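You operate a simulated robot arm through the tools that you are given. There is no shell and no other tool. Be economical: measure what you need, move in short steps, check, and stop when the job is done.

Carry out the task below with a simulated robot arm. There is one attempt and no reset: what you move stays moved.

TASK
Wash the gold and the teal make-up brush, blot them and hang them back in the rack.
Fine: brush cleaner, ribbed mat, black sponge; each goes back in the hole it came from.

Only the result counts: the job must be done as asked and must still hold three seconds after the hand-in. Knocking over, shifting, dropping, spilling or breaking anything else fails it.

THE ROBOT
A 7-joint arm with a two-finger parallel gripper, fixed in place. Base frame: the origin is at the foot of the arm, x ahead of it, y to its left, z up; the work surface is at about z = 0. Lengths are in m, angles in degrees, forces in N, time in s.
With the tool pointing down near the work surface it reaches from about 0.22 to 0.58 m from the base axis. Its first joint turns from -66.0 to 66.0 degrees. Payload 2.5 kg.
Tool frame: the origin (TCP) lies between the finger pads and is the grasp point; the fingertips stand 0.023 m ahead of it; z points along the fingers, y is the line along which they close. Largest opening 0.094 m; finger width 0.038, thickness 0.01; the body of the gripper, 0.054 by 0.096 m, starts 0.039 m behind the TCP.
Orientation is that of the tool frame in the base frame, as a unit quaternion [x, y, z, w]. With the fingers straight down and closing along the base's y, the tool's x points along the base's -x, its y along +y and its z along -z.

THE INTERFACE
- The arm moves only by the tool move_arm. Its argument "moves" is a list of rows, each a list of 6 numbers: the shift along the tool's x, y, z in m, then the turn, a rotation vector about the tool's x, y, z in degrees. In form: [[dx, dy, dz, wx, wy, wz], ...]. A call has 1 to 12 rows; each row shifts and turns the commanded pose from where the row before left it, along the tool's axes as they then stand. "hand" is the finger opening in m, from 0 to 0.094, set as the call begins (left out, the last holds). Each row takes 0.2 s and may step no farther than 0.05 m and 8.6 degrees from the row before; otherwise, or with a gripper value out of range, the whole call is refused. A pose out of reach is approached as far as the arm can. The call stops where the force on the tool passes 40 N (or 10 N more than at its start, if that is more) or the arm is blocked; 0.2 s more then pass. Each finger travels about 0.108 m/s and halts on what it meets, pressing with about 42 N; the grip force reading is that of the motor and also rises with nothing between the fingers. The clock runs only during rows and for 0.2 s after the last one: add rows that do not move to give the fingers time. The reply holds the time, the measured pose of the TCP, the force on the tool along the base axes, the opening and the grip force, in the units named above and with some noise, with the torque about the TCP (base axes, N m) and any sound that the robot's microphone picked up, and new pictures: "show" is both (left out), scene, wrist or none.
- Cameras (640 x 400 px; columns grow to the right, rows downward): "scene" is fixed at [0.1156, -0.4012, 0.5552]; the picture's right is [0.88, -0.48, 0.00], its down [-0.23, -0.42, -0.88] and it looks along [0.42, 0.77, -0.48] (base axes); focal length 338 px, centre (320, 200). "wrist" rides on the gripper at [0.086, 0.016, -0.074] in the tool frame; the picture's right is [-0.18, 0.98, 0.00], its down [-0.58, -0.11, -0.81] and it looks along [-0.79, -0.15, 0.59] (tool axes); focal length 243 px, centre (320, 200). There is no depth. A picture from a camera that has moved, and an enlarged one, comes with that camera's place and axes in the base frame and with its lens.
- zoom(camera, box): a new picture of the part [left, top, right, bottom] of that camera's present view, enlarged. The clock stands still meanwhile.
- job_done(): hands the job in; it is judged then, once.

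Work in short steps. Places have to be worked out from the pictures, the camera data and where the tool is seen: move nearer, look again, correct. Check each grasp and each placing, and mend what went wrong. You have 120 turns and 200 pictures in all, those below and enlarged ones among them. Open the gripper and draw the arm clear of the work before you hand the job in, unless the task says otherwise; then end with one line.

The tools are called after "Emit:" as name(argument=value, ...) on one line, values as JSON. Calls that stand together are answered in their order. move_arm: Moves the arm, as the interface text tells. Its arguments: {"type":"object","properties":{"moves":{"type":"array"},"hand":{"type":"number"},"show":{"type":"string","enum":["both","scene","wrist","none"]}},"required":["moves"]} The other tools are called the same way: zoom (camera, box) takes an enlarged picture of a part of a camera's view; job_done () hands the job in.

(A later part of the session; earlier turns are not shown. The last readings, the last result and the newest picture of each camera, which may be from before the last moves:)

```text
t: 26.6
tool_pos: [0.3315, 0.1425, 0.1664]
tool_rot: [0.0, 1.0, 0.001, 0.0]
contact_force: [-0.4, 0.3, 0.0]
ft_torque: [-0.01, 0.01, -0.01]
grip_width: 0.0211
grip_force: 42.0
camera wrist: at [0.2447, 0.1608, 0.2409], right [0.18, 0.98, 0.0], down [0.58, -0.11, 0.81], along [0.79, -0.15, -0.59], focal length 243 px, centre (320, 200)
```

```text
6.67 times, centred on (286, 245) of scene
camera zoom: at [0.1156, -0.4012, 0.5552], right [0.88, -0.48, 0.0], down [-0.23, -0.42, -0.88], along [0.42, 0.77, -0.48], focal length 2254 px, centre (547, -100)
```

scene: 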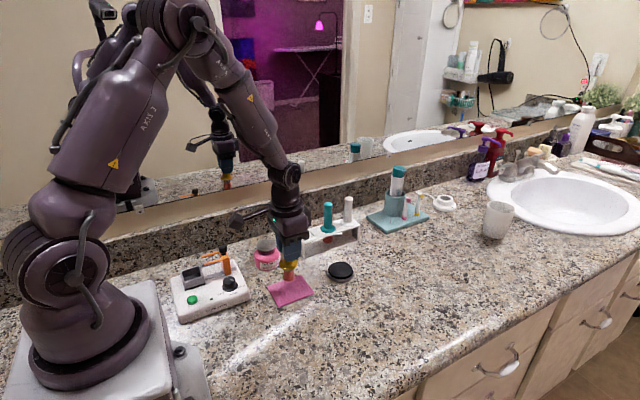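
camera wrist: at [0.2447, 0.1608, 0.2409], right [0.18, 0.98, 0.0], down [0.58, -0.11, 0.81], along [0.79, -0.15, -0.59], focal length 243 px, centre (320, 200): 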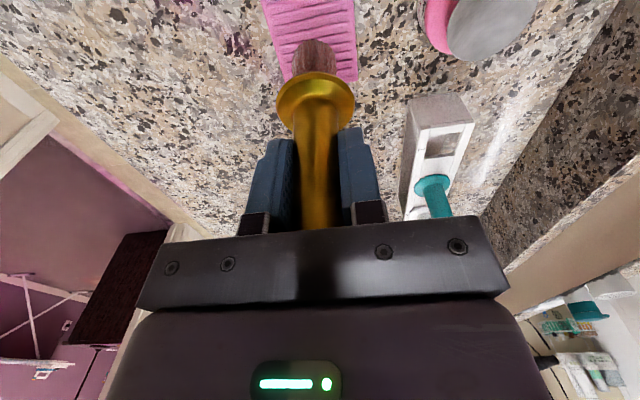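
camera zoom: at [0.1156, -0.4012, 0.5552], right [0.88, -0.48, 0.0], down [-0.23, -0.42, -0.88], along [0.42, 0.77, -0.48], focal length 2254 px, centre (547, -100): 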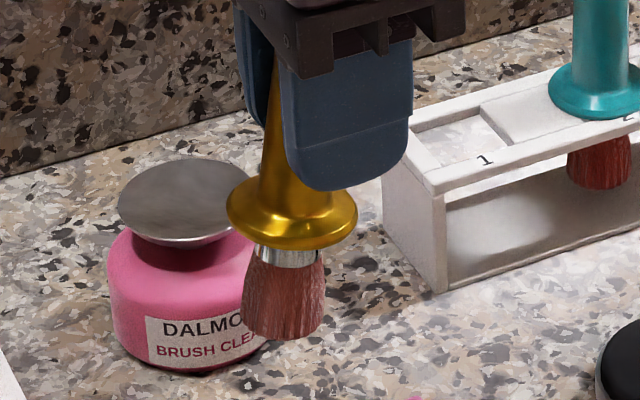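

The brush is ~12 mm off-centre in the pads, since the pads resist poorly along tool x. Dragging with contact toward base -x should push it back: I'll start from the +x side of the mat, lower, and drag.

Emit:
move_arm(moves=[[-0.026, 0, 0.03, 0, 0, 0], [0, 0, 0.035, 0, 0, 0], [0, 0, 0.006, 0, 0, 0], [0.01, 0, 0, 0, 0, 0], [0.01, 0, 0, 0, 0, 0], [0.01, 0, 0, 0, 0, 0], [0.01, 0, 0, 0, 0, 0], [0, 0, -0.03, 0, 0, 0], [0, 0, -0.04, 0, 0, 0]], show="none")

Emit:
zoom(camera="scene", box=[246, 215, 326, 275])

```text
t: 28.6
tool_pos: [0.3177, 0.1413, 0.1646]
tool_rot: [0.0, 1.0, 0.0, -0.001]
contact_force: [0.4, 1.0, -1.1]
ft_torque: [0.02, 0.03, 0.01]
grip_width: 0.0209
grip_force: 41.9
```

```text
6.67 times, centred on (286, 245) of scene
camera zoom: at [0.1156, -0.4012, 0.5552], right [0.88, -0.48, 0.0], down [-0.23, -0.42, -0.88], along [0.42, 0.77, -0.48], focal length 2254 px, centre (547, -100)
```

zoom: 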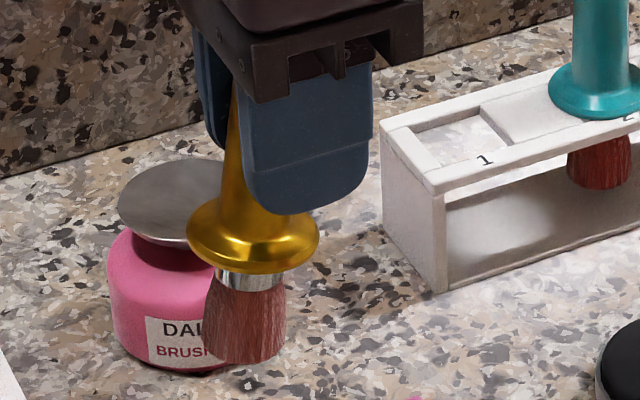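

Little change in offset but the bristles are getting tanner. To support x-strokes I'll turn the gripper -90° about its axis so the fingers close along x (camera on the -y side).

Emit:
move_arm(moves=[[0, 0, 0, 0, 0, -8.1818], [0, 0, 0, 0, 0, -8.1818], [0, 0, 0, 0, 0, -8.1818], [0, 0, 0, 0, 0, -8.1818], [0, 0, 0, 0, 0, -8.1818], [0, 0, 0, 0, 0, -8.1818], [0, 0, 0, 0, 0, -8.1818], [0, 0, 0, 0, 0, -8.1818], [0, 0, 0, 0, 0, -8.1818], [0, 0, 0, 0, 0, -8.1818], [0, 0, 0, 0, 0, -8.1818], [0, 0, 0, 0, 0, 0]])

Emit:
zoom(camera="scene", box=[246, 215, 326, 295])

```text
t: 31.2
tool_pos: [0.3176, 0.141, 0.1625]
tool_rot: [0.707, -0.707, 0.001, 0.001]
contact_force: [0.2, 1.0, -0.2]
ft_torque: [0.0, 0.01, 0.0]
grip_width: 0.0207
grip_force: 41.9
camera wrist: at [0.302, 0.0557, 0.2378], right [-0.98, 0.18, 0.0], down [0.11, 0.58, 0.81], along [0.15, 0.79, -0.59], focal length 243 px, centre (320, 200)
```

scene: 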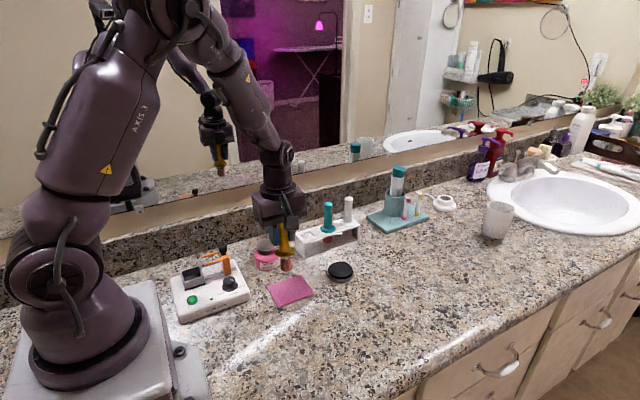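
wrist: 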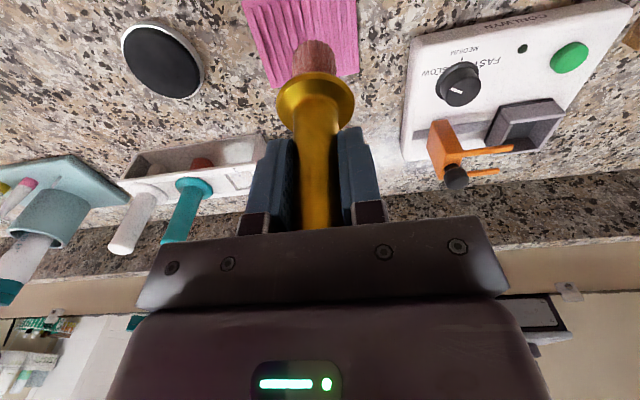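

```text
5.00 times, centred on (286, 255) of scene
camera zoom: at [0.1156, -0.4012, 0.5552], right [0.88, -0.48, 0.0], down [-0.23, -0.42, -0.88], along [0.42, 0.77, -0.48], focal length 1691 px, centre (490, -75)
```

zoom: 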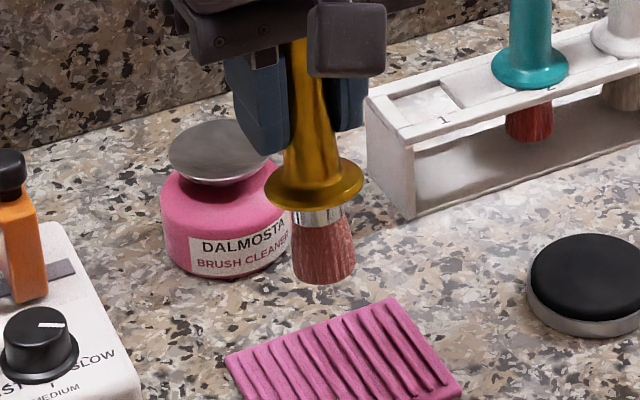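

The brush tilts about 5° with its tip toward -y, but x-strokes are now backed by the fingers. I'll centre over the mat, lower, and stroke along x (tool y).

Emit:
move_arm(moves=[[-0.01, -0.014, 0.03, 0, 0, 0], [0, 0, 0.035, 0, 0, 0], [0, 0, 0.003, 0, 0, 0], [0, 0, 0.001, 0, 0, 0], [0, 0, 0, 0, 0, 0]], show="none")

Emit:
zoom(camera="scene", box=[250, 240, 330, 320])

```text
t: 32.4
tool_pos: [0.3343, 0.1521, 0.0945]
tool_rot: [-0.707, 0.708, 0.0, 0.0]
contact_force: [1.0, -0.1, -0.7]
ft_torque: [0.0, 0.0, 0.03]
grip_width: 0.0208
grip_force: 41.9
```

```text
5.00 times, centred on (290, 280) of scene
camera zoom: at [0.1156, -0.4012, 0.5552], right [0.88, -0.48, 0.0], down [-0.23, -0.42, -0.88], along [0.42, 0.77, -0.48], focal length 1691 px, centre (470, -200)
```

zoom: 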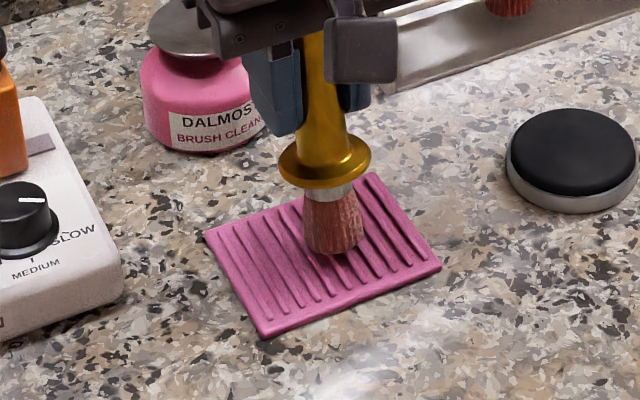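

No contact yet. I'll lower 1–2 mm and stroke.

Emit:
move_arm(moves=[[0, 0, 0.0015, 0, 0, 0], [0, 0, 0, 0, 0, 0]], show="none")

Emit:
move_arm(moves=[[0, 0, 0.001, 0, 0, 0], [0, 0, 0, 0, 0, 0]], show="none")

```text
t: 33.0
tool_pos: [0.3334, 0.1529, 0.0933]
tool_rot: [-0.707, 0.707, 0.0, 0.0]
contact_force: [-0.3, 0.4, -1.6]
ft_torque: [0.04, -0.02, 0.01]
grip_width: 0.0207
grip_force: 42.3
```

```text
t: 33.6
tool_pos: [0.334, 0.1515, 0.0917]
tool_rot: [-0.707, 0.707, -0.001, 0.001]
contact_force: [-0.8, 0.8, 9.2]
ft_torque: [0.02, 0.08, 0.0]
grip_width: 0.0208
grip_force: 42.7
```

Contact is 9 N. I'll stroke along x.

Emit:
move_arm(moves=[[0, -0.01, 0, 0, 0, 0], [0, -0.01, 0, 0, 0, 0], [0, 0.01, 0, 0, 0, 0], [0, 0.01, 0, 0, 0, 0], [0, 0.01, 0, 0, 0, 0], [0, 0.01, 0, 0, 0, 0], [0, -0.01, 0, 0, 0, 0], [0, -0.01, 0, 0, 0, 0], [0, -0.01, 0, 0, 0, 0], [0, -0.01, 0, 0, 0, 0], [0, 0.01, 0, 0, 0, 0], [0, 0.01, 0, 0, 0, 0]], show="none")

Emit:
zoom(camera="scene", box=[250, 240, 330, 320])

```text
t: 36.2
tool_pos: [0.3312, 0.1507, 0.0912]
tool_rot: [0.708, -0.706, 0.0, -0.001]
contact_force: [0.2, 0.6, -0.7]
ft_torque: [0.02, 0.06, 0.02]
grip_width: 0.021
grip_force: 41.8
```

```text
5.00 times, centred on (290, 280) of scene
camera zoom: at [0.1156, -0.4012, 0.5552], right [0.88, -0.48, 0.0], down [-0.23, -0.42, -0.88], along [0.42, 0.77, -0.48], focal length 1691 px, centre (470, -200)
```

zoom: 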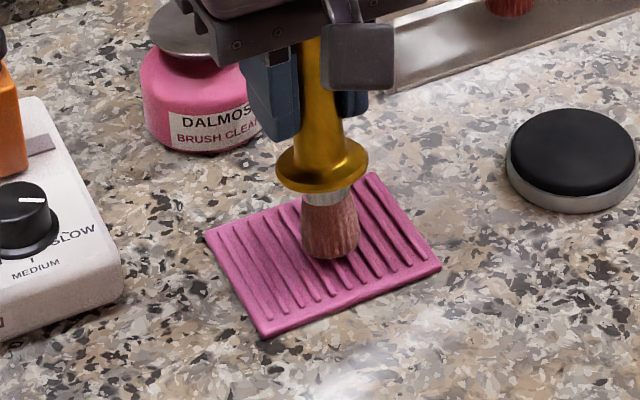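

It's browning further and the brush is stable. I'll lower to renew contact and stroke more.

Emit:
move_arm(moves=[[0, 0, 0.001, 0, 0, 0], [0, -0.01, 0, 0, 0, 0], [0, -0.01, 0, 0, 0, 0], [0, 0.01, 0, 0, 0, 0], [0, 0.01, 0, 0, 0, 0], [0, 0.01, 0, 0, 0, 0], [0, 0.01, 0, 0, 0, 0], [0, -0.01, 0, 0, 0, 0], [0, -0.01, 0, 0, 0, 0], [0, -0.01, 0, 0, 0, 0], [0, -0.01, 0, 0, 0, 0], [0, 0.01, 0, 0, 0, 0]], show="none")

Emit:
move_arm(moves=[[0, 0.01, 0.0005, 0, 0, 0], [0, 0.01, 0, 0, 0, 0], [0, 0.01, 0, 0, 0, 0], [0, -0.01, 0, 0, 0, 0], [0, -0.01, 0, 0, 0, 0], [0, -0.01, 0, 0, 0, 0], [0, -0.01, 0, 0, 0, 0], [0, 0.01, 0, 0, 0, 0], [0, 0.01, 0, 0, 0, 0], [0, 0, -0.03, 0, 0, 0], [0, 0, -0.04, 0, 0, 0]], show="none")

Emit:
zoom(camera="scene", box=[250, 210, 330, 310])

```text
t: 38.8
tool_pos: [0.3419, 0.1515, 0.0894]
tool_rot: [0.707, -0.707, 0.0, 0.0]
contact_force: [0.5, -0.1, -0.7]
ft_torque: [-0.01, 0.0, -0.02]
grip_width: 0.0206
grip_force: 42.0
```

```text
t: 41.2
tool_pos: [0.3328, 0.1503, 0.1607]
tool_rot: [-0.707, 0.707, 0.0, 0.0]
contact_force: [-0.1, -0.6, 0.3]
ft_torque: [0.02, 0.02, 0.03]
grip_width: 0.0209
grip_force: 42.1
```

```text
4.00 times, centred on (290, 260) of scene
camera zoom: at [0.1156, -0.4012, 0.5552], right [0.88, -0.48, 0.0], down [-0.23, -0.42, -0.88], along [0.42, 0.77, -0.48], focal length 1352 px, centre (440, -40)
```

zoom: 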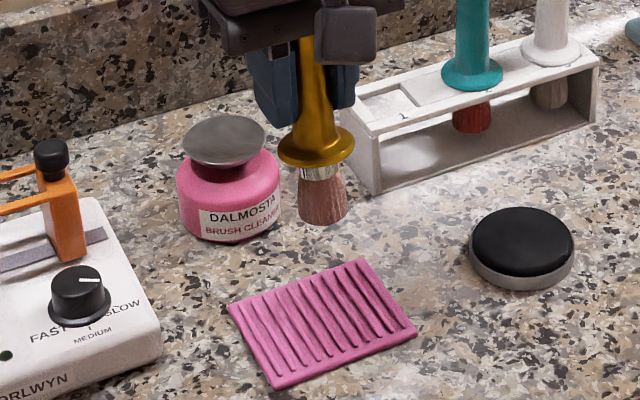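

The bristles are now pinkish-tan, so this works. I'll make another set of strokes with verified contact.

Emit:
move_arm(moves=[[0, 0, 0.04, 0, 0, 0], [0, 0, 0.03, 0, 0, 0], [0, 0, 0.0015, 0, 0, 0], [0, 0, 0, 0, 0, 0]], show="none")

Emit:
move_arm(moves=[[0, 0, 0.0005, 0, 0, 0], [0, -0.01, 0, 0, 0, 0], [0, -0.01, 0, 0, 0, 0], [0, 0.01, 0, 0, 0, 0], [0, 0.01, 0, 0, 0, 0], [0, 0.01, 0, 0, 0, 0]], show="none")

Emit:
zoom(camera="scene", box=[250, 240, 330, 320])

```text
t: 42.2
tool_pos: [0.3335, 0.1516, 0.0902]
tool_rot: [-0.707, 0.707, -0.001, 0.001]
contact_force: [-1.3, -0.6, 9.3]
ft_torque: [-0.08, 0.12, -0.02]
grip_width: 0.0209
grip_force: 42.5
```

```text
t: 42.8
tool_pos: [0.3352, 0.1525, 0.0891]
tool_rot: [0.708, -0.706, -0.002, 0.006]
contact_force: [-5.2, -1.3, 11.0]
ft_torque: [-0.14, 0.37, -0.02]
grip_width: 0.0208
grip_force: 42.4
stopped in row 2: the force on the tool passed its limit at 46 N (the readings are from after the stop); the commanded pose is now the measured one
```

```text
5.00 times, centred on (290, 280) of scene
camera zoom: at [0.1156, -0.4012, 0.5552], right [0.88, -0.48, 0.0], down [-0.23, -0.42, -0.88], along [0.42, 0.77, -0.48], focal length 1691 px, centre (470, -200)
```

zoom: 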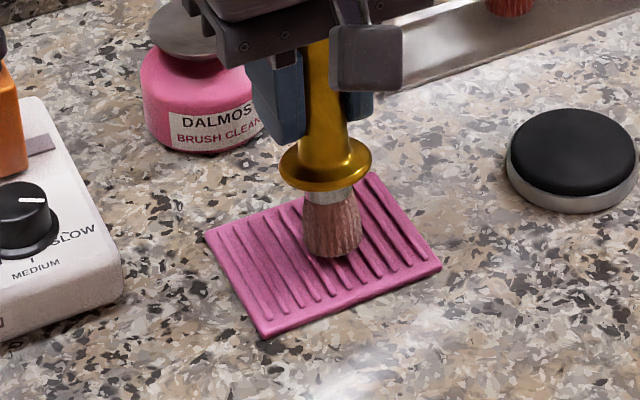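

A rib caught the tip (46 N), but the mat did not move. I'll ease up 1 mm and continue stroking lighter.

Emit:
move_arm(moves=[[0, 0, -0.0012, 0, 0, 0], [0, -0.008, 0, 0, 0, 0], [0, -0.008, 0, 0, 0, 0], [0, 0.008, 0, 0, 0, 0], [0, 0.008, 0, 0, 0, 0], [0, 0.008, 0, 0, 0, 0], [0, 0.008, 0, 0, 0, 0], [0, -0.008, 0, 0, 0, 0], [0, -0.008, 0, 0, 0, 0]], show="none")

Emit:
zoom(camera="scene", box=[250, 240, 330, 320])

```text
t: 44.8
tool_pos: [0.335, 0.1505, 0.0888]
tool_rot: [0.708, -0.706, -0.001, 0.004]
contact_force: [0.6, 0.1, -0.1]
ft_torque: [-0.01, -0.02, 0.0]
grip_width: 0.0205
grip_force: 42.7
```

```text
5.00 times, centred on (290, 280) of scene
camera zoom: at [0.1156, -0.4012, 0.5552], right [0.88, -0.48, 0.0], down [-0.23, -0.42, -0.88], along [0.42, 0.77, -0.48], focal length 1691 px, centre (470, -200)
```

zoom: 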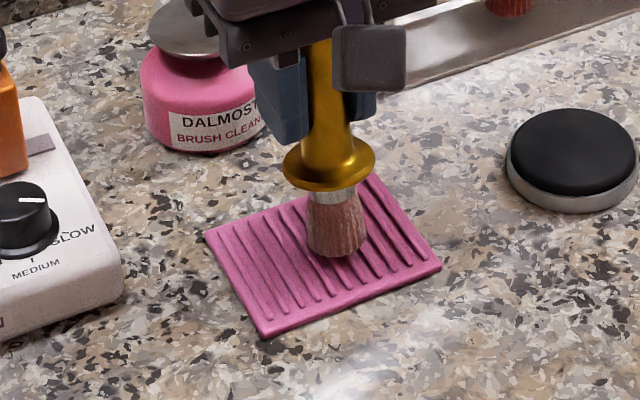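

It's getting tan. I'll make two more sets of strokes.

Emit:
move_arm(moves=[[0, -0.008, 0.0006, 0, 0, 0], [0, -0.008, 0, 0, 0, 0], [0, 0.008, 0, 0, 0, 0], [0, 0.008, 0, 0, 0, 0], [0, 0.008, 0, 0, 0, 0], [0, 0.008, 0, 0, 0, 0], [0, -0.008, 0, 0, 0, 0], [0, -0.008, 0, 0, 0, 0], [0, -0.008, 0, 0, 0, 0], [0, -0.008, 0, 0, 0, 0], [0, 0.008, 0, 0, 0, 0], [0, 0.008, 0, 0, 0, 0]], show="none")

Emit:
move_arm(moves=[[0, 0.008, 0.0006, 0, 0, 0], [0, 0.008, 0, 0, 0, 0], [0, -0.008, 0, 0, 0, 0], [0, -0.008, 0, 0, 0, 0], [0, -0.008, 0, 0, 0, 0], [0, -0.008, 0, 0, 0, 0], [0, 0.008, 0, 0, 0, 0], [0, 0.008, 0, 0, 0, 0], [0, 0, -0.03, 0, 0, 0], [0, 0, -0.04, 0, 0, 0]], show="none")

Emit:
zoom(camera="scene", box=[250, 210, 330, 310])

Emit:
zoom(camera="wrist", box=[260, 20, 380, 160])

```text
t: 47.4
tool_pos: [0.3359, 0.1517, 0.0889]
tool_rot: [-0.707, 0.707, 0.002, -0.004]
contact_force: [-0.3, -0.2, -0.6]
ft_torque: [0.04, 0.0, 0.0]
grip_width: 0.0209
grip_force: 41.9
```

```text
t: 49.6
tool_pos: [0.3353, 0.1507, 0.1585]
tool_rot: [0.707, -0.707, -0.002, 0.004]
contact_force: [-0.7, 0.6, -0.8]
ft_torque: [0.0, -0.06, 0.05]
grip_width: 0.0207
grip_force: 42.4
```

```text
4.00 times, centred on (290, 260) of scene
camera zoom: at [0.1156, -0.4012, 0.5552], right [0.88, -0.48, 0.0], down [-0.23, -0.42, -0.88], along [0.42, 0.77, -0.48], focal length 1352 px, centre (440, -40)
```

zoom: 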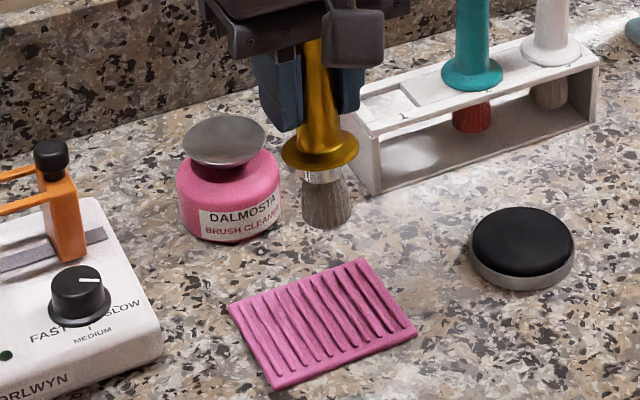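

```text
2.86 times, centred on (320, 90) of wrist
camera zoom: at [0.3192, 0.0652, 0.234], right [-0.98, 0.18, 0.01], down [0.12, 0.58, 0.8], along [0.14, 0.79, -0.6], focal length 693 px, centre (320, 514)
```

zoom: 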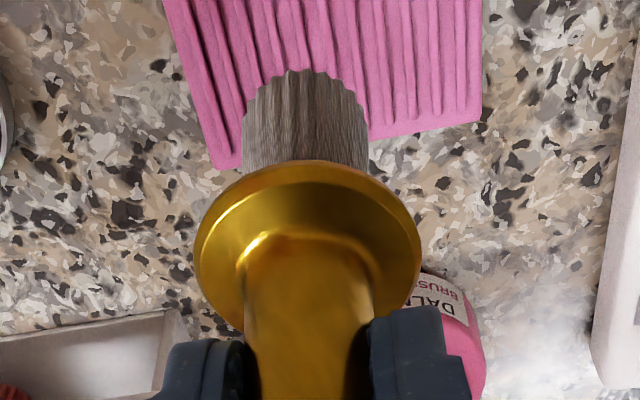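

The bristles are now clean and greyish like the white brush's. The tip is offset (+0.002, -0.017) from the TCP. Next is the sponge at about (0.458, 0.130), so I'll move above it.

Emit:
move_arm(moves=[[0.001, -0.04, 0, 0, 0, 0], [0.001, -0.04, 0, 0, 0, 0], [0.002, -0.041, 0, 0, 0, 0], [0, 0, 0.03, 0, 0, 0], [0, 0, 0, 0, 0, 0]], show="wrist")

Emit:
zoom(camera="scene", box=[290, 210, 390, 310])

```text
t: 50.8
tool_pos: [0.4557, 0.1483, 0.1265]
tool_rot: [0.708, -0.707, -0.002, 0.005]
contact_force: [0.1, -0.1, -0.5]
ft_torque: [0.04, -0.03, -0.05]
grip_width: 0.0208
grip_force: 41.7
camera wrist: at [0.4403, 0.063, 0.2021], right [-0.98, 0.18, 0.01], down [0.11, 0.58, 0.8], along [0.14, 0.79, -0.6], focal length 243 px, centre (320, 200)
```

wrist: 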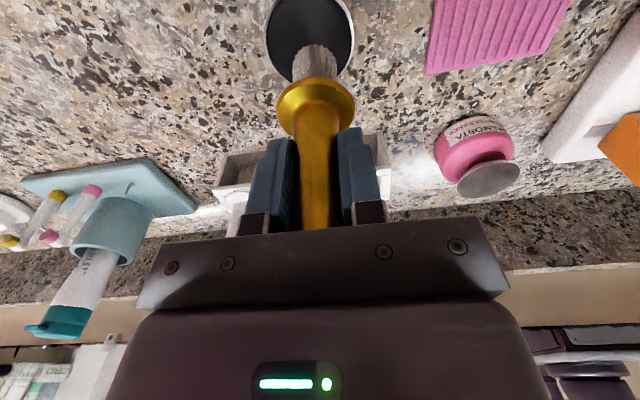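

```text
4.00 times, centred on (340, 260) of scene
camera zoom: at [0.1156, -0.4012, 0.5552], right [0.88, -0.48, 0.0], down [-0.23, -0.42, -0.88], along [0.42, 0.77, -0.48], focal length 1352 px, centre (240, -40)
```

zoom: 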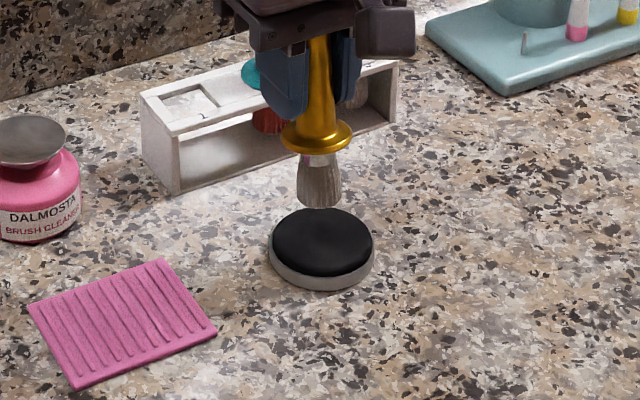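

The tip is right above the sponge centre. I'll lower to blot with a light press.

Emit:
move_arm(moves=[[0, 0, 0.015, 0, 0, 0], [0, 0, 0.006, 0, 0, 0], [0, 0, 0.002, 0, 0, 0], [0, 0, 0, 0, 0, 0]], show="none")

Emit:
move_arm(moves=[[0, 0, 0.002, 0, 0, 0], [0, 0, 0, 0, 0, 0]], show="none")

Emit:
zoom(camera="scene", box=[300, 220, 380, 300])

```text
t: 51.8
tool_pos: [0.456, 0.1478, 0.1057]
tool_rot: [0.708, -0.706, -0.002, 0.005]
contact_force: [-0.2, 0.2, -0.6]
ft_torque: [-0.05, -0.07, 0.02]
grip_width: 0.0209
grip_force: 42.9
```

```text
t: 52.4
tool_pos: [0.4558, 0.147, 0.1029]
tool_rot: [0.707, -0.707, -0.002, 0.004]
contact_force: [0.3, 0.2, 1.0]
ft_torque: [-0.03, 0.01, 0.0]
grip_width: 0.0206
grip_force: 42.5
```

```text
5.00 times, centred on (340, 260) of scene
camera zoom: at [0.1156, -0.4012, 0.5552], right [0.88, -0.48, 0.0], down [-0.23, -0.42, -0.88], along [0.42, 0.77, -0.48], focal length 1691 px, centre (220, -100)
```

zoom: 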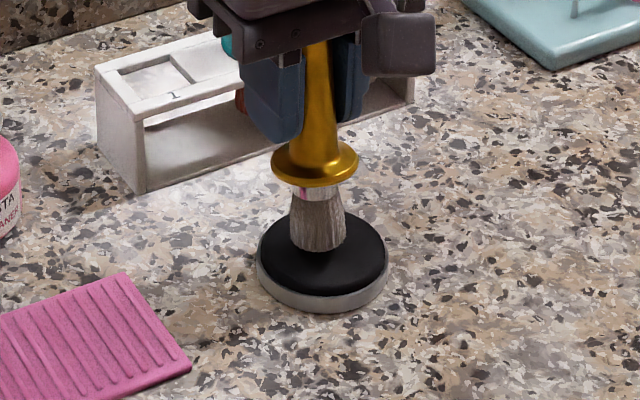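

Nearly touching. I'll press down about 2–3 mm more and hold.

Emit:
move_arm(moves=[[0, 0, 0.0015, 0, 0, 0], [0, 0, 0, 0, 0, 0]], show="none")

Emit:
move_arm(moves=[[0, 0, 0.0015, 0, 0, 0], [0, 0, 0, 0, 0, 0], [0, 0, 0, 0, 0, 0]], show="none")

Emit:
zoom(camera="scene", box=[300, 220, 380, 300])

```text
t: 53.0
tool_pos: [0.4561, 0.1499, 0.102]
tool_rot: [0.707, -0.707, -0.002, 0.005]
contact_force: [-0.7, 0.0, -0.5]
ft_torque: [0.0, -0.03, 0.01]
grip_width: 0.021
grip_force: 42.2
```

```text
t: 53.8
tool_pos: [0.4561, 0.1484, 0.0998]
tool_rot: [0.707, -0.707, -0.002, 0.005]
contact_force: [0.6, -0.7, 0.2]
ft_torque: [-0.01, 0.01, -0.02]
grip_width: 0.0207
grip_force: 42.2
```

```text
5.00 times, centred on (340, 260) of scene
camera zoom: at [0.1156, -0.4012, 0.5552], right [0.88, -0.48, 0.0], down [-0.23, -0.42, -0.88], along [0.42, 0.77, -0.48], focal length 1691 px, centre (220, -100)
```

zoom: 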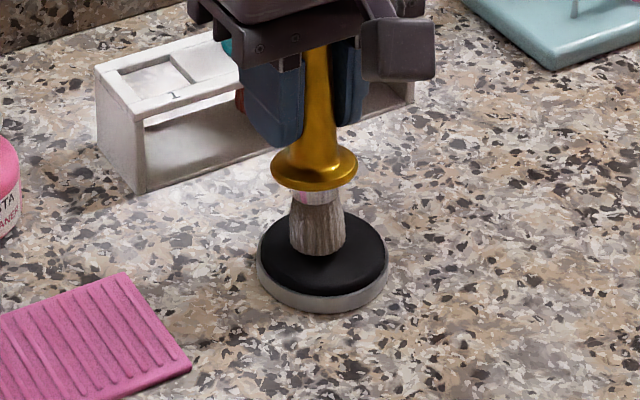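

No force yet. I'll keep lowering.

Emit:
move_arm(moves=[[0, 0, 0.002, 0, 0, 0], [0, 0, 0, 0, 0, 0]], show="none")

Emit:
move_arm(moves=[[0, 0, 0.0015, 0, 0, 0], [0, 0, 0, 0, 0, 0]], show="none")

Emit:
move_arm(moves=[[0, 0, 0.001, 0, 0, 0], [0, 0, 0, 0, 0, 0]], show="none")

Emit:
zoom(camera="scene", box=[300, 220, 380, 300])

```text
t: 54.4
tool_pos: [0.4583, 0.1481, 0.0984]
tool_rot: [0.708, -0.706, -0.002, 0.005]
contact_force: [-2.0, -0.1, 6.3]
ft_torque: [-0.1, 0.23, 0.0]
grip_width: 0.0207
grip_force: 41.8
```

```text
t: 55.0
tool_pos: [0.4581, 0.1484, 0.0987]
tool_rot: [0.707, -0.707, -0.001, 0.002]
contact_force: [-7.7, -3.3, 29.9]
ft_torque: [-0.51, 0.59, -0.07]
grip_width: 0.0207
grip_force: 42.5
```

```text
t: 55.4
tool_pos: [0.4564, 0.1493, 0.0971]
tool_rot: [-0.706, 0.708, 0.001, -0.003]
contact_force: [-3.1, -0.5, 7.5]
ft_torque: [-0.09, 0.29, -0.01]
grip_width: 0.0207
grip_force: 42.1
stopped in row 2: the force on the tool passed its limit at 42 N (the readings are from after the stop); the commanded pose is now the measured one
```

```text
5.00 times, centred on (340, 260) of scene
camera zoom: at [0.1156, -0.4012, 0.5552], right [0.88, -0.48, 0.0], down [-0.23, -0.42, -0.88], along [0.42, 0.77, -0.48], focal length 1691 px, centre (220, -100)
```

zoom: 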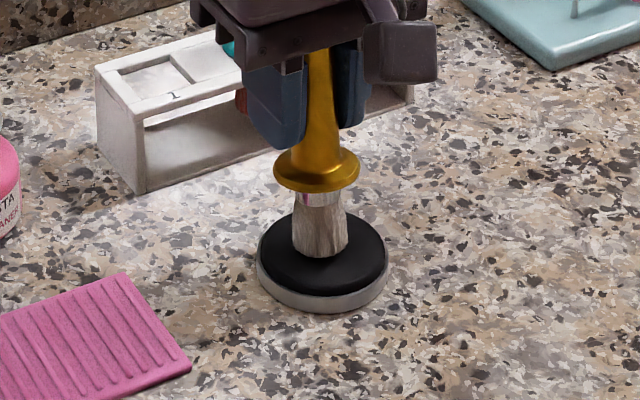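

It's pressed and the bristles are lightening as they dry. I'll dab a few more times.

Emit:
move_arm(moves=[[0, 0, -0.004, 0, 0, 0], [0, 0, 0.004, 0, 0, 0], [0, 0, 0, 0, 0, 0], [0, 0, 0, 0, 0, 0], [0, 0, -0.004, 0, 0, 0], [0, 0, 0.004, 0, 0, 0], [0, 0, 0, 0, 0, 0], [0, 0, 0, 0, 0, 0], [0, 0, -0.004, 0, 0, 0], [0, 0, 0.004, 0, 0, 0], [0, 0, 0, 0, 0, 0]], show="none")

Emit:
move_arm(moves=[[0, 0, -0.02, 0, 0, 0], [0, 0, -0.04, 0, 0, 0], [0, 0, -0.04, 0, 0, 0]], show="none")

Emit:
zoom(camera="scene", box=[290, 180, 390, 300])

```text
t: 57.8
tool_pos: [0.459, 0.1478, 0.0975]
tool_rot: [-0.707, 0.707, 0.0, -0.003]
contact_force: [-3.0, -1.5, 14.1]
ft_torque: [-0.26, 0.24, -0.04]
grip_width: 0.0209
grip_force: 41.1
```

```text
t: 58.6
tool_pos: [0.4576, 0.1478, 0.1986]
tool_rot: [-0.707, 0.707, 0.0, -0.003]
contact_force: [-0.4, 0.4, 0.1]
ft_torque: [0.0, 0.0, -0.04]
grip_width: 0.0207
grip_force: 41.8
```

```text
3.33 times, centred on (340, 240) of scene
camera zoom: at [0.1156, -0.4012, 0.5552], right [0.88, -0.48, 0.0], down [-0.23, -0.42, -0.88], along [0.42, 0.77, -0.48], focal length 1127 px, centre (253, 67)
```

zoom: 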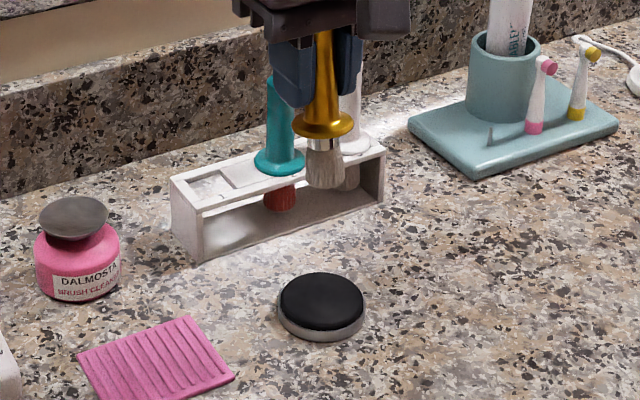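

The gold brush is clean and dry, and the sponge is unmoved. Before hanging it I'll measure its tilt in the grip.

Emit:
zoom(camera="scene", box=[315, 180, 365, 240])

Emit:
zoom(camera="scene", box=[290, 220, 330, 250])

```text
6.67 times, centred on (340, 210) of scene
camera zoom: at [0.1156, -0.4012, 0.5552], right [0.88, -0.48, 0.0], down [-0.23, -0.42, -0.88], along [0.42, 0.77, -0.48], focal length 2254 px, centre (187, 133)
```

zoom: 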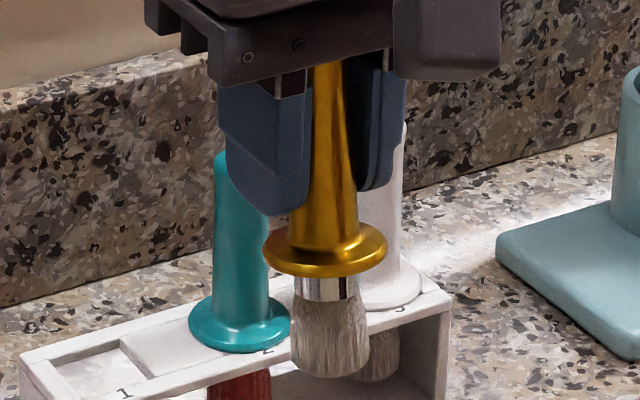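

```text
13.33 times, centred on (310, 235) of scene
camera zoom: at [0.1156, -0.4012, 0.5552], right [0.88, -0.48, 0.0], down [-0.23, -0.42, -0.88], along [0.42, 0.77, -0.48], focal length 4508 px, centre (453, -267)
```

zoom: 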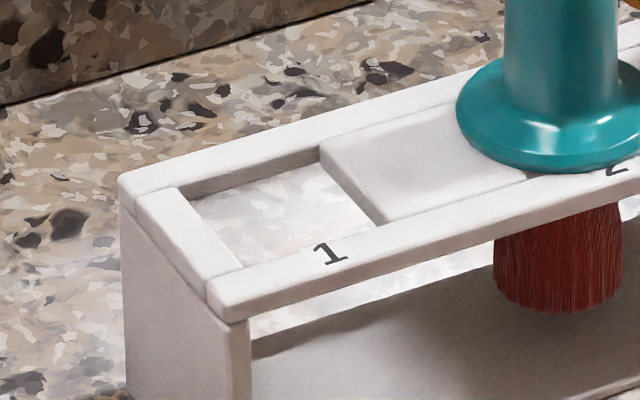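

Hole 1's centre checks out at about (0.4335, 0.2505, 0.053). The tilt is about 4.5° with the tip toward -y, so I'll rotate the tool about its y by -4.5° to make the brush upright, then look.

Emit:
move_arm(moves=[[0, 0, 0, 0, -4.5, 0], [0, 0, 0, 0, 0, 0]], show="wrist")

Emit:
zoom(camera="scene", box=[315, 180, 365, 240])

```text
t: 59.2
tool_pos: [0.4579, 0.149, 0.1974]
tool_rot: [0.707, -0.706, -0.028, -0.025]
contact_force: [0.2, -0.4, -0.7]
ft_torque: [0.03, 0.0, 0.01]
grip_width: 0.0208
grip_force: 41.5
camera wrist: at [0.4416, 0.0578, 0.2661], right [-0.98, 0.18, 0.02], down [0.11, 0.52, 0.85], along [0.14, 0.84, -0.53], focal length 243 px, centre (320, 200)
```

wrist: 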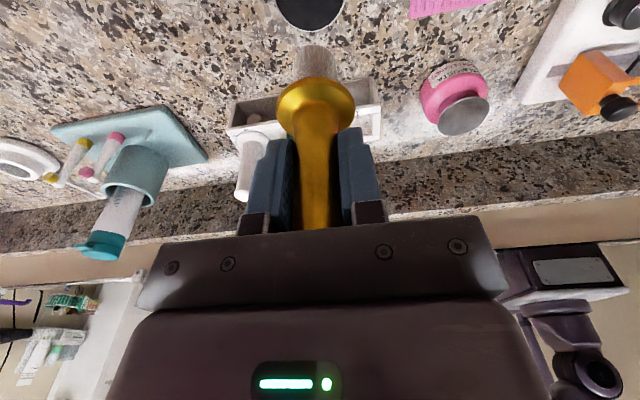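

```text
6.67 times, centred on (340, 210) of scene
camera zoom: at [0.1156, -0.4012, 0.5552], right [0.88, -0.48, 0.0], down [-0.23, -0.42, -0.88], along [0.42, 0.77, -0.48], focal length 2254 px, centre (187, 133)
```

zoom: 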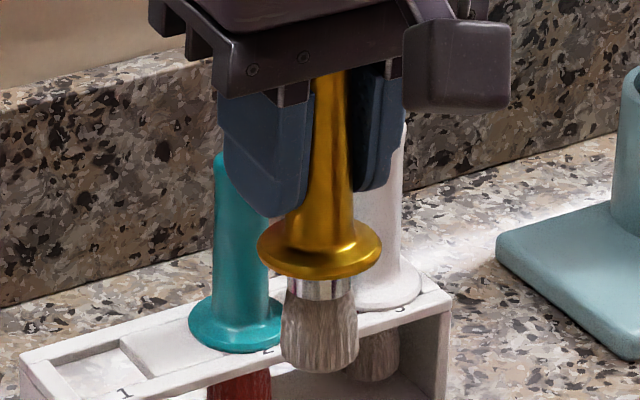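

The brush now reads vertical, with its axis at about (0.458, 0.134). I'll shift by (-0.0247, +0.1163, +0.01) to be above hole 1.

Emit:
move_arm(moves=[[-0.0389, 0.00823, -0.0003, 0, 0, 0], [-0.0389, 0.00823, -0.0003, 0, 0, 0], [-0.0389, 0.00823, -0.0003, 0, 0, 0], [0, 0, 0, 0, 0, 0]], show="wrist")

Emit:
zoom(camera="scene", box=[280, 180, 350, 260])

```text
t: 60.2
tool_pos: [0.4328, 0.2671, 0.2071]
tool_rot: [-0.706, 0.707, 0.028, 0.025]
contact_force: [0.9, 0.3, -0.7]
ft_torque: [-0.02, -0.04, 0.0]
grip_width: 0.0211
grip_force: 41.9
camera wrist: at [0.4165, 0.1769, 0.2755], right [-0.98, 0.18, 0.02], down [0.11, 0.52, 0.85], along [0.15, 0.83, -0.53], focal length 243 px, centre (320, 200)
```

wrist: 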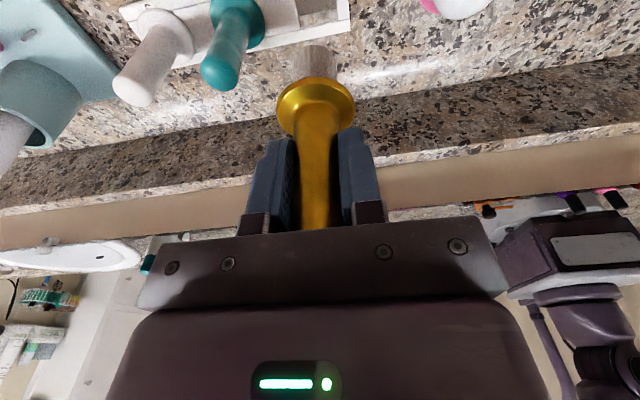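

```text
5.00 times, centred on (315, 220) of scene
camera zoom: at [0.1156, -0.4011, 0.5552], right [0.88, -0.48, 0.0], down [-0.23, -0.42, -0.88], along [0.42, 0.77, -0.48], focal length 1691 px, centre (345, 100)
```

zoom: 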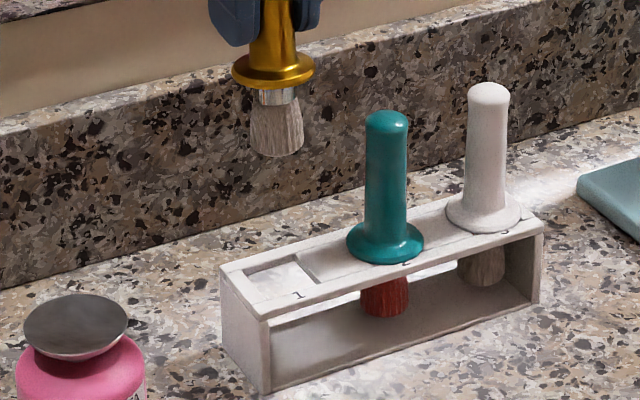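

The lateral line-up is good: the tip drops onto the hole centre. I'll descend 0.06 straight and look again.

Emit:
move_arm(moves=[[0.00236, 0, 0.0299, 0, 0, 0], [0.00236, 0, 0.0299, 0, 0, 0], [0, 0, 0, 0, 0, 0]], show="wrist")

Emit:
zoom(camera="scene", box=[280, 200, 340, 260])

```text
t: 61.0
tool_pos: [0.4332, 0.2673, 0.1477]
tool_rot: [0.707, -0.707, -0.029, -0.025]
contact_force: [0.9, -0.7, 0.0]
ft_torque: [-0.03, 0.0, 0.02]
grip_width: 0.0207
grip_force: 42.2
camera wrist: at [0.4174, 0.1763, 0.2152], right [-0.98, 0.18, 0.02], down [0.11, 0.52, 0.85], along [0.15, 0.83, -0.53], focal length 243 px, centre (320, 200)
```

wrist: 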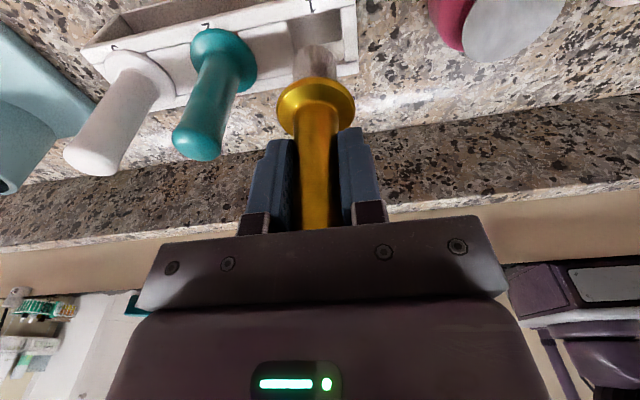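

```text
6.67 times, centred on (310, 230) of scene
camera zoom: at [0.1156, -0.4012, 0.5552], right [0.88, -0.48, 0.0], down [-0.23, -0.42, -0.88], along [0.42, 0.77, -0.48], focal length 2254 px, centre (387, 0)
```

zoom: 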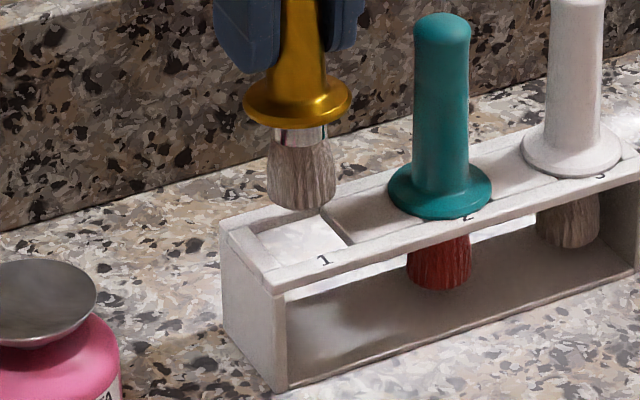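

Emit:
zoom(camera="wrist", box=[240, 0, 390, 110])

```text
3.64 times, centred on (315, 55) of wrist
camera zoom: at [0.4174, 0.1763, 0.2152], right [-0.98, 0.18, 0.02], down [0.11, 0.52, 0.85], along [0.15, 0.83, -0.53], focal length 882 px, centre (338, 727)
```

zoom: 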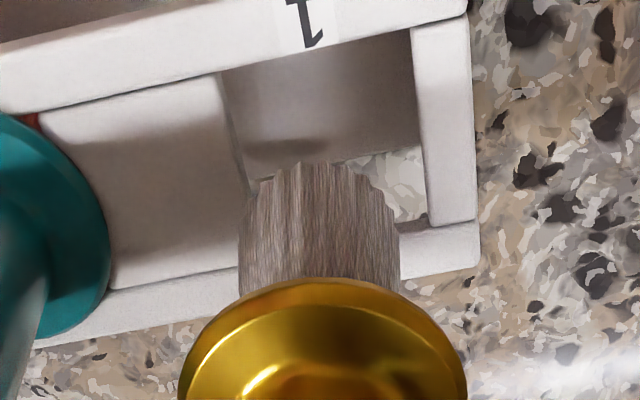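

Wrist and scene together suggest the tip is about 1 mm too far +x and 2.5 mm too far +y. I'll correct that and descend 12 mm, then look again just above the hole.

Emit:
move_arm(moves=[[0.0034, 0.001, 0.0118, 0, 0, 0], [0, 0, 0, 0, 0, 0]], show="none")

Emit:
zoom(camera="wrist", box=[240, 0, 390, 110])

Emit:
zoom(camera="scene", box=[285, 210, 325, 245])

```text
t: 61.6
tool_pos: [0.4324, 0.2638, 0.1351]
tool_rot: [-0.707, 0.707, 0.028, 0.024]
contact_force: [0.0, 0.4, -0.3]
ft_torque: [-0.02, 0.01, 0.02]
grip_width: 0.0207
grip_force: 42.0
```

```text
3.64 times, centred on (315, 55) of wrist
camera zoom: at [0.416, 0.1734, 0.2032], right [-0.98, 0.18, 0.02], down [0.11, 0.52, 0.85], along [0.14, 0.83, -0.53], focal length 882 px, centre (338, 727)
```

zoom: 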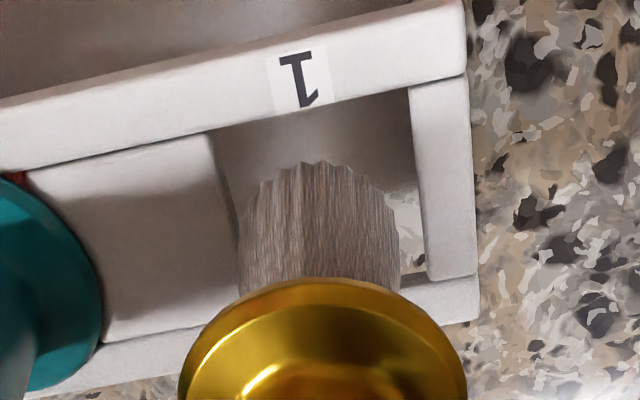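

```text
11.43 times, centred on (305, 228) of scene
camera zoom: at [0.1156, -0.4012, 0.5552], right [0.88, -0.48, 0.0], down [-0.23, -0.42, -0.88], along [0.42, 0.77, -0.48], focal length 3864 px, centre (491, -114)
```

zoom: 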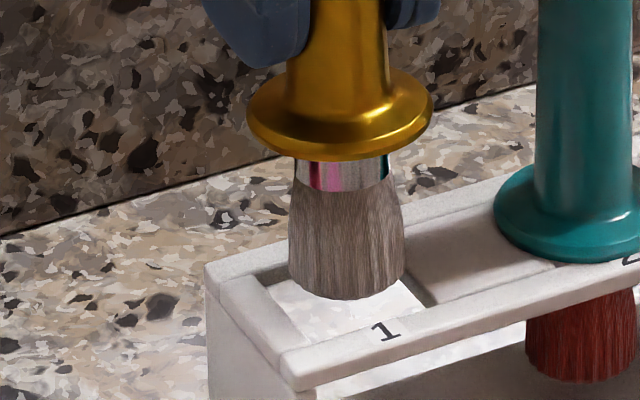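

Cross-checking both views, the tip is about 6 mm above the rack top and about 2 mm too far +y, 1 mm +x. I'll shift by that and descend 4 mm more.

Emit:
move_arm(moves=[[0.0023, 0.001, 0.0038, 0, 0, 0], [0, 0, 0, 0, 0, 0]], show="none")

Emit:
zoom(camera="wrist", box=[240, 0, 390, 110])

Emit:
zoom(camera="scene", box=[285, 210, 325, 245])

```text
t: 62.2
tool_pos: [0.4324, 0.2623, 0.131]
tool_rot: [-0.707, 0.707, 0.029, 0.025]
contact_force: [-0.5, -0.2, -0.5]
ft_torque: [0.02, -0.01, 0.0]
grip_width: 0.0208
grip_force: 41.4
```

```text
3.64 times, centred on (315, 55) of wrist
camera zoom: at [0.4152, 0.1712, 0.1991], right [-0.98, 0.18, 0.02], down [0.11, 0.52, 0.85], along [0.15, 0.83, -0.53], focal length 882 px, centre (338, 727)
```

zoom: 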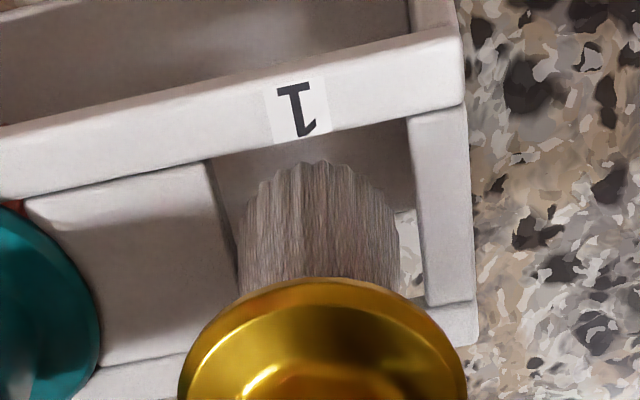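

```text
11.43 times, centred on (305, 228) of scene
camera zoom: at [0.1156, -0.4012, 0.5552], right [0.88, -0.48, 0.0], down [-0.23, -0.42, -0.88], along [0.42, 0.77, -0.48], focal length 3864 px, centre (491, -114)
```

zoom: 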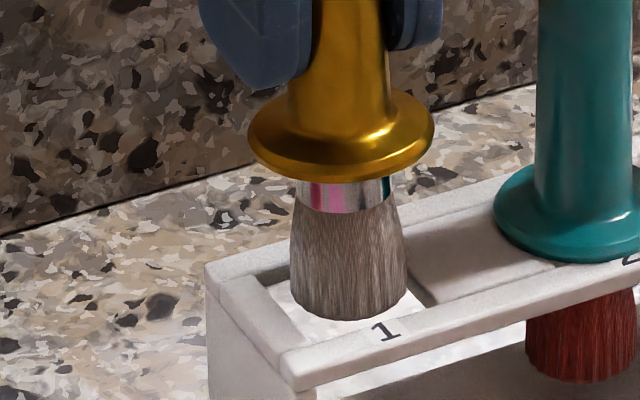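

The tip sits inside the hole outline in both views. I'll descend in small steps, watching forces.

Emit:
move_arm(moves=[[0.0003, 0, 0.004, 0, 0, 0], [0.0003, 0, 0.004, 0, 0, 0], [0, 0, 0, 0, 0, 0]], show="none")

Emit:
zoom(camera="wrist", box=[240, 0, 390, 110])

Emit:
zoom(camera="scene", box=[285, 210, 325, 245])

```text
t: 63.0
tool_pos: [0.4311, 0.262, 0.1235]
tool_rot: [0.707, -0.706, -0.029, -0.025]
contact_force: [0.7, 0.0, 0.4]
ft_torque: [0.0, -0.02, -0.01]
grip_width: 0.0207
grip_force: 42.2
```

```text
3.64 times, centred on (315, 55) of wrist
camera zoom: at [0.4153, 0.1704, 0.1911], right [-0.98, 0.18, 0.02], down [0.11, 0.52, 0.85], along [0.14, 0.83, -0.53], focal length 882 px, centre (338, 727)
```

zoom: 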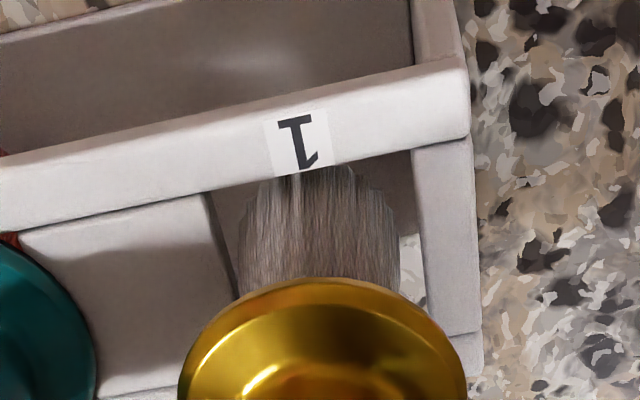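

```text
11.43 times, centred on (305, 228) of scene
camera zoom: at [0.1156, -0.4012, 0.5552], right [0.88, -0.48, 0.0], down [-0.23, -0.42, -0.88], along [0.42, 0.77, -0.48], focal length 3864 px, centre (491, -114)
```

zoom: 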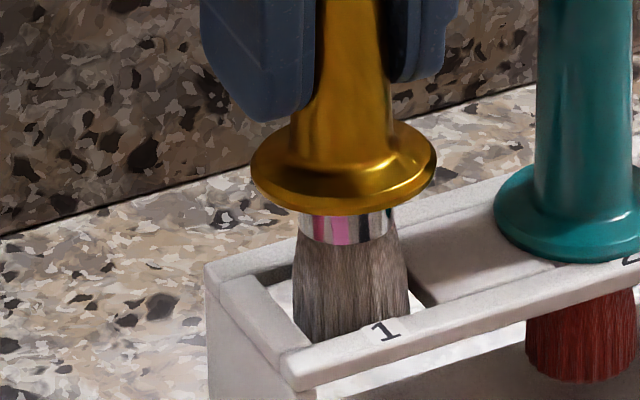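

The tip is inside the hole with no force. I'll continue down 16 mm.

Emit:
move_arm(moves=[[0.0004, 0, 0.005, 0, 0, 0], [0.0004, 0, 0.005, 0, 0, 0], [0.0005, 0, 0.006, 0, 0, 0], [0, 0, 0, 0, 0, 0]], show="none")

Emit:
zoom(camera="scene", box=[285, 210, 325, 245])

```text
t: 64.0
tool_pos: [0.4312, 0.26, 0.1069]
tool_rot: [0.707, -0.706, -0.028, -0.024]
contact_force: [-1.0, -0.5, 0.1]
ft_torque: [0.03, -0.02, -0.03]
grip_width: 0.0206
grip_force: 42.0
```

```text
11.43 times, centred on (305, 228) of scene
camera zoom: at [0.1156, -0.4012, 0.5552], right [0.88, -0.48, 0.0], down [-0.23, -0.42, -0.88], along [0.42, 0.77, -0.48], focal length 3864 px, centre (491, -114)
```

zoom: 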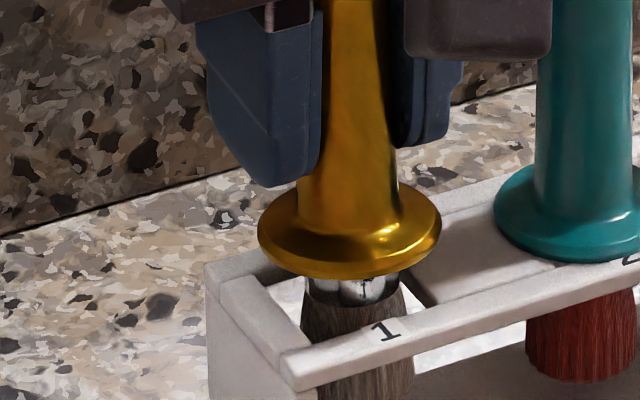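

Emit:
move_arm(moves=[[0.0003, 0, 0.004, 0, 0, 0], [0.0002, 0, 0.003, 0, 0, 0], [0, 0, 0, 0, 0, 0]], show="none")

Emit:
zoom(camera="scene", box=[285, 210, 325, 245])

```text
t: 64.8
tool_pos: [0.4318, 0.2601, 0.0994]
tool_rot: [0.707, -0.707, -0.029, -0.025]
contact_force: [0.3, 0.7, -0.1]
ft_torque: [0.0, 0.0, -0.01]
grip_width: 0.0209
grip_force: 41.9
```

```text
11.43 times, centred on (305, 228) of scene
camera zoom: at [0.1156, -0.4012, 0.5552], right [0.88, -0.48, 0.0], down [-0.23, -0.42, -0.88], along [0.42, 0.77, -0.48], focal length 3864 px, centre (491, -114)
```

zoom: 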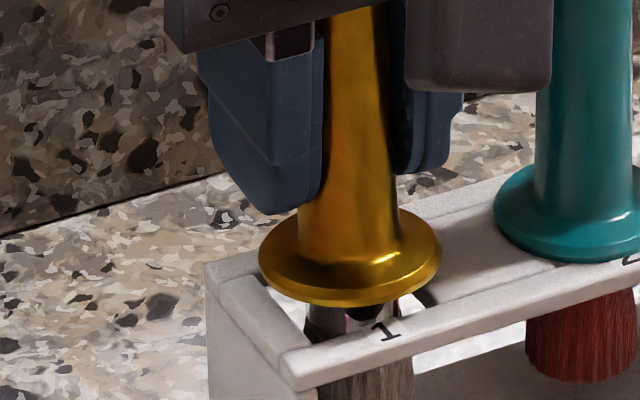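

Emit:
move_arm(moves=[[0.0002, 0, 0.002, 0, 0, 0], [0, 0, 0, 0, 0, 0]], show="none")

Emit:
move_arm(moves=[[0.0002, 0, 0.002, 0, 0, 0], [0, 0, 0, 0, 0, 0]], show="none")

Emit:
zoom(camera="scene", box=[285, 210, 325, 245])

```text
t: 65.4
tool_pos: [0.4315, 0.2603, 0.0971]
tool_rot: [0.707, -0.706, -0.028, -0.024]
contact_force: [-0.3, 0.6, -0.8]
ft_torque: [0.01, -0.02, -0.01]
grip_width: 0.0208
grip_force: 42.3
```

```text
t: 66.0
tool_pos: [0.4313, 0.2601, 0.0941]
tool_rot: [0.707, -0.707, -0.029, -0.024]
contact_force: [-0.1, 0.0, -0.3]
ft_torque: [0.02, 0.0, 0.01]
grip_width: 0.0206
grip_force: 41.8
```

```text
11.43 times, centred on (305, 228) of scene
camera zoom: at [0.1156, -0.4012, 0.5552], right [0.88, -0.48, 0.0], down [-0.23, -0.42, -0.88], along [0.42, 0.77, -0.48], focal length 3864 px, centre (491, -114)
```

zoom: 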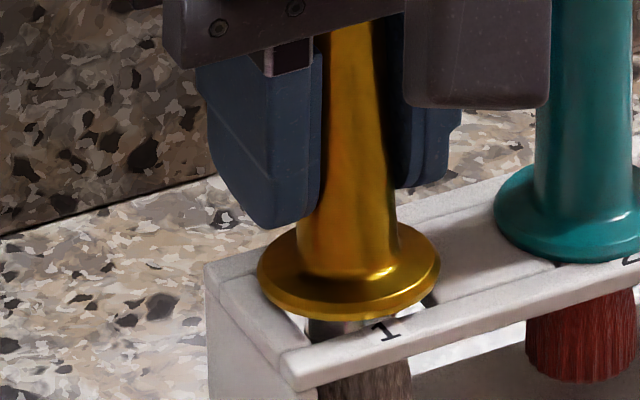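

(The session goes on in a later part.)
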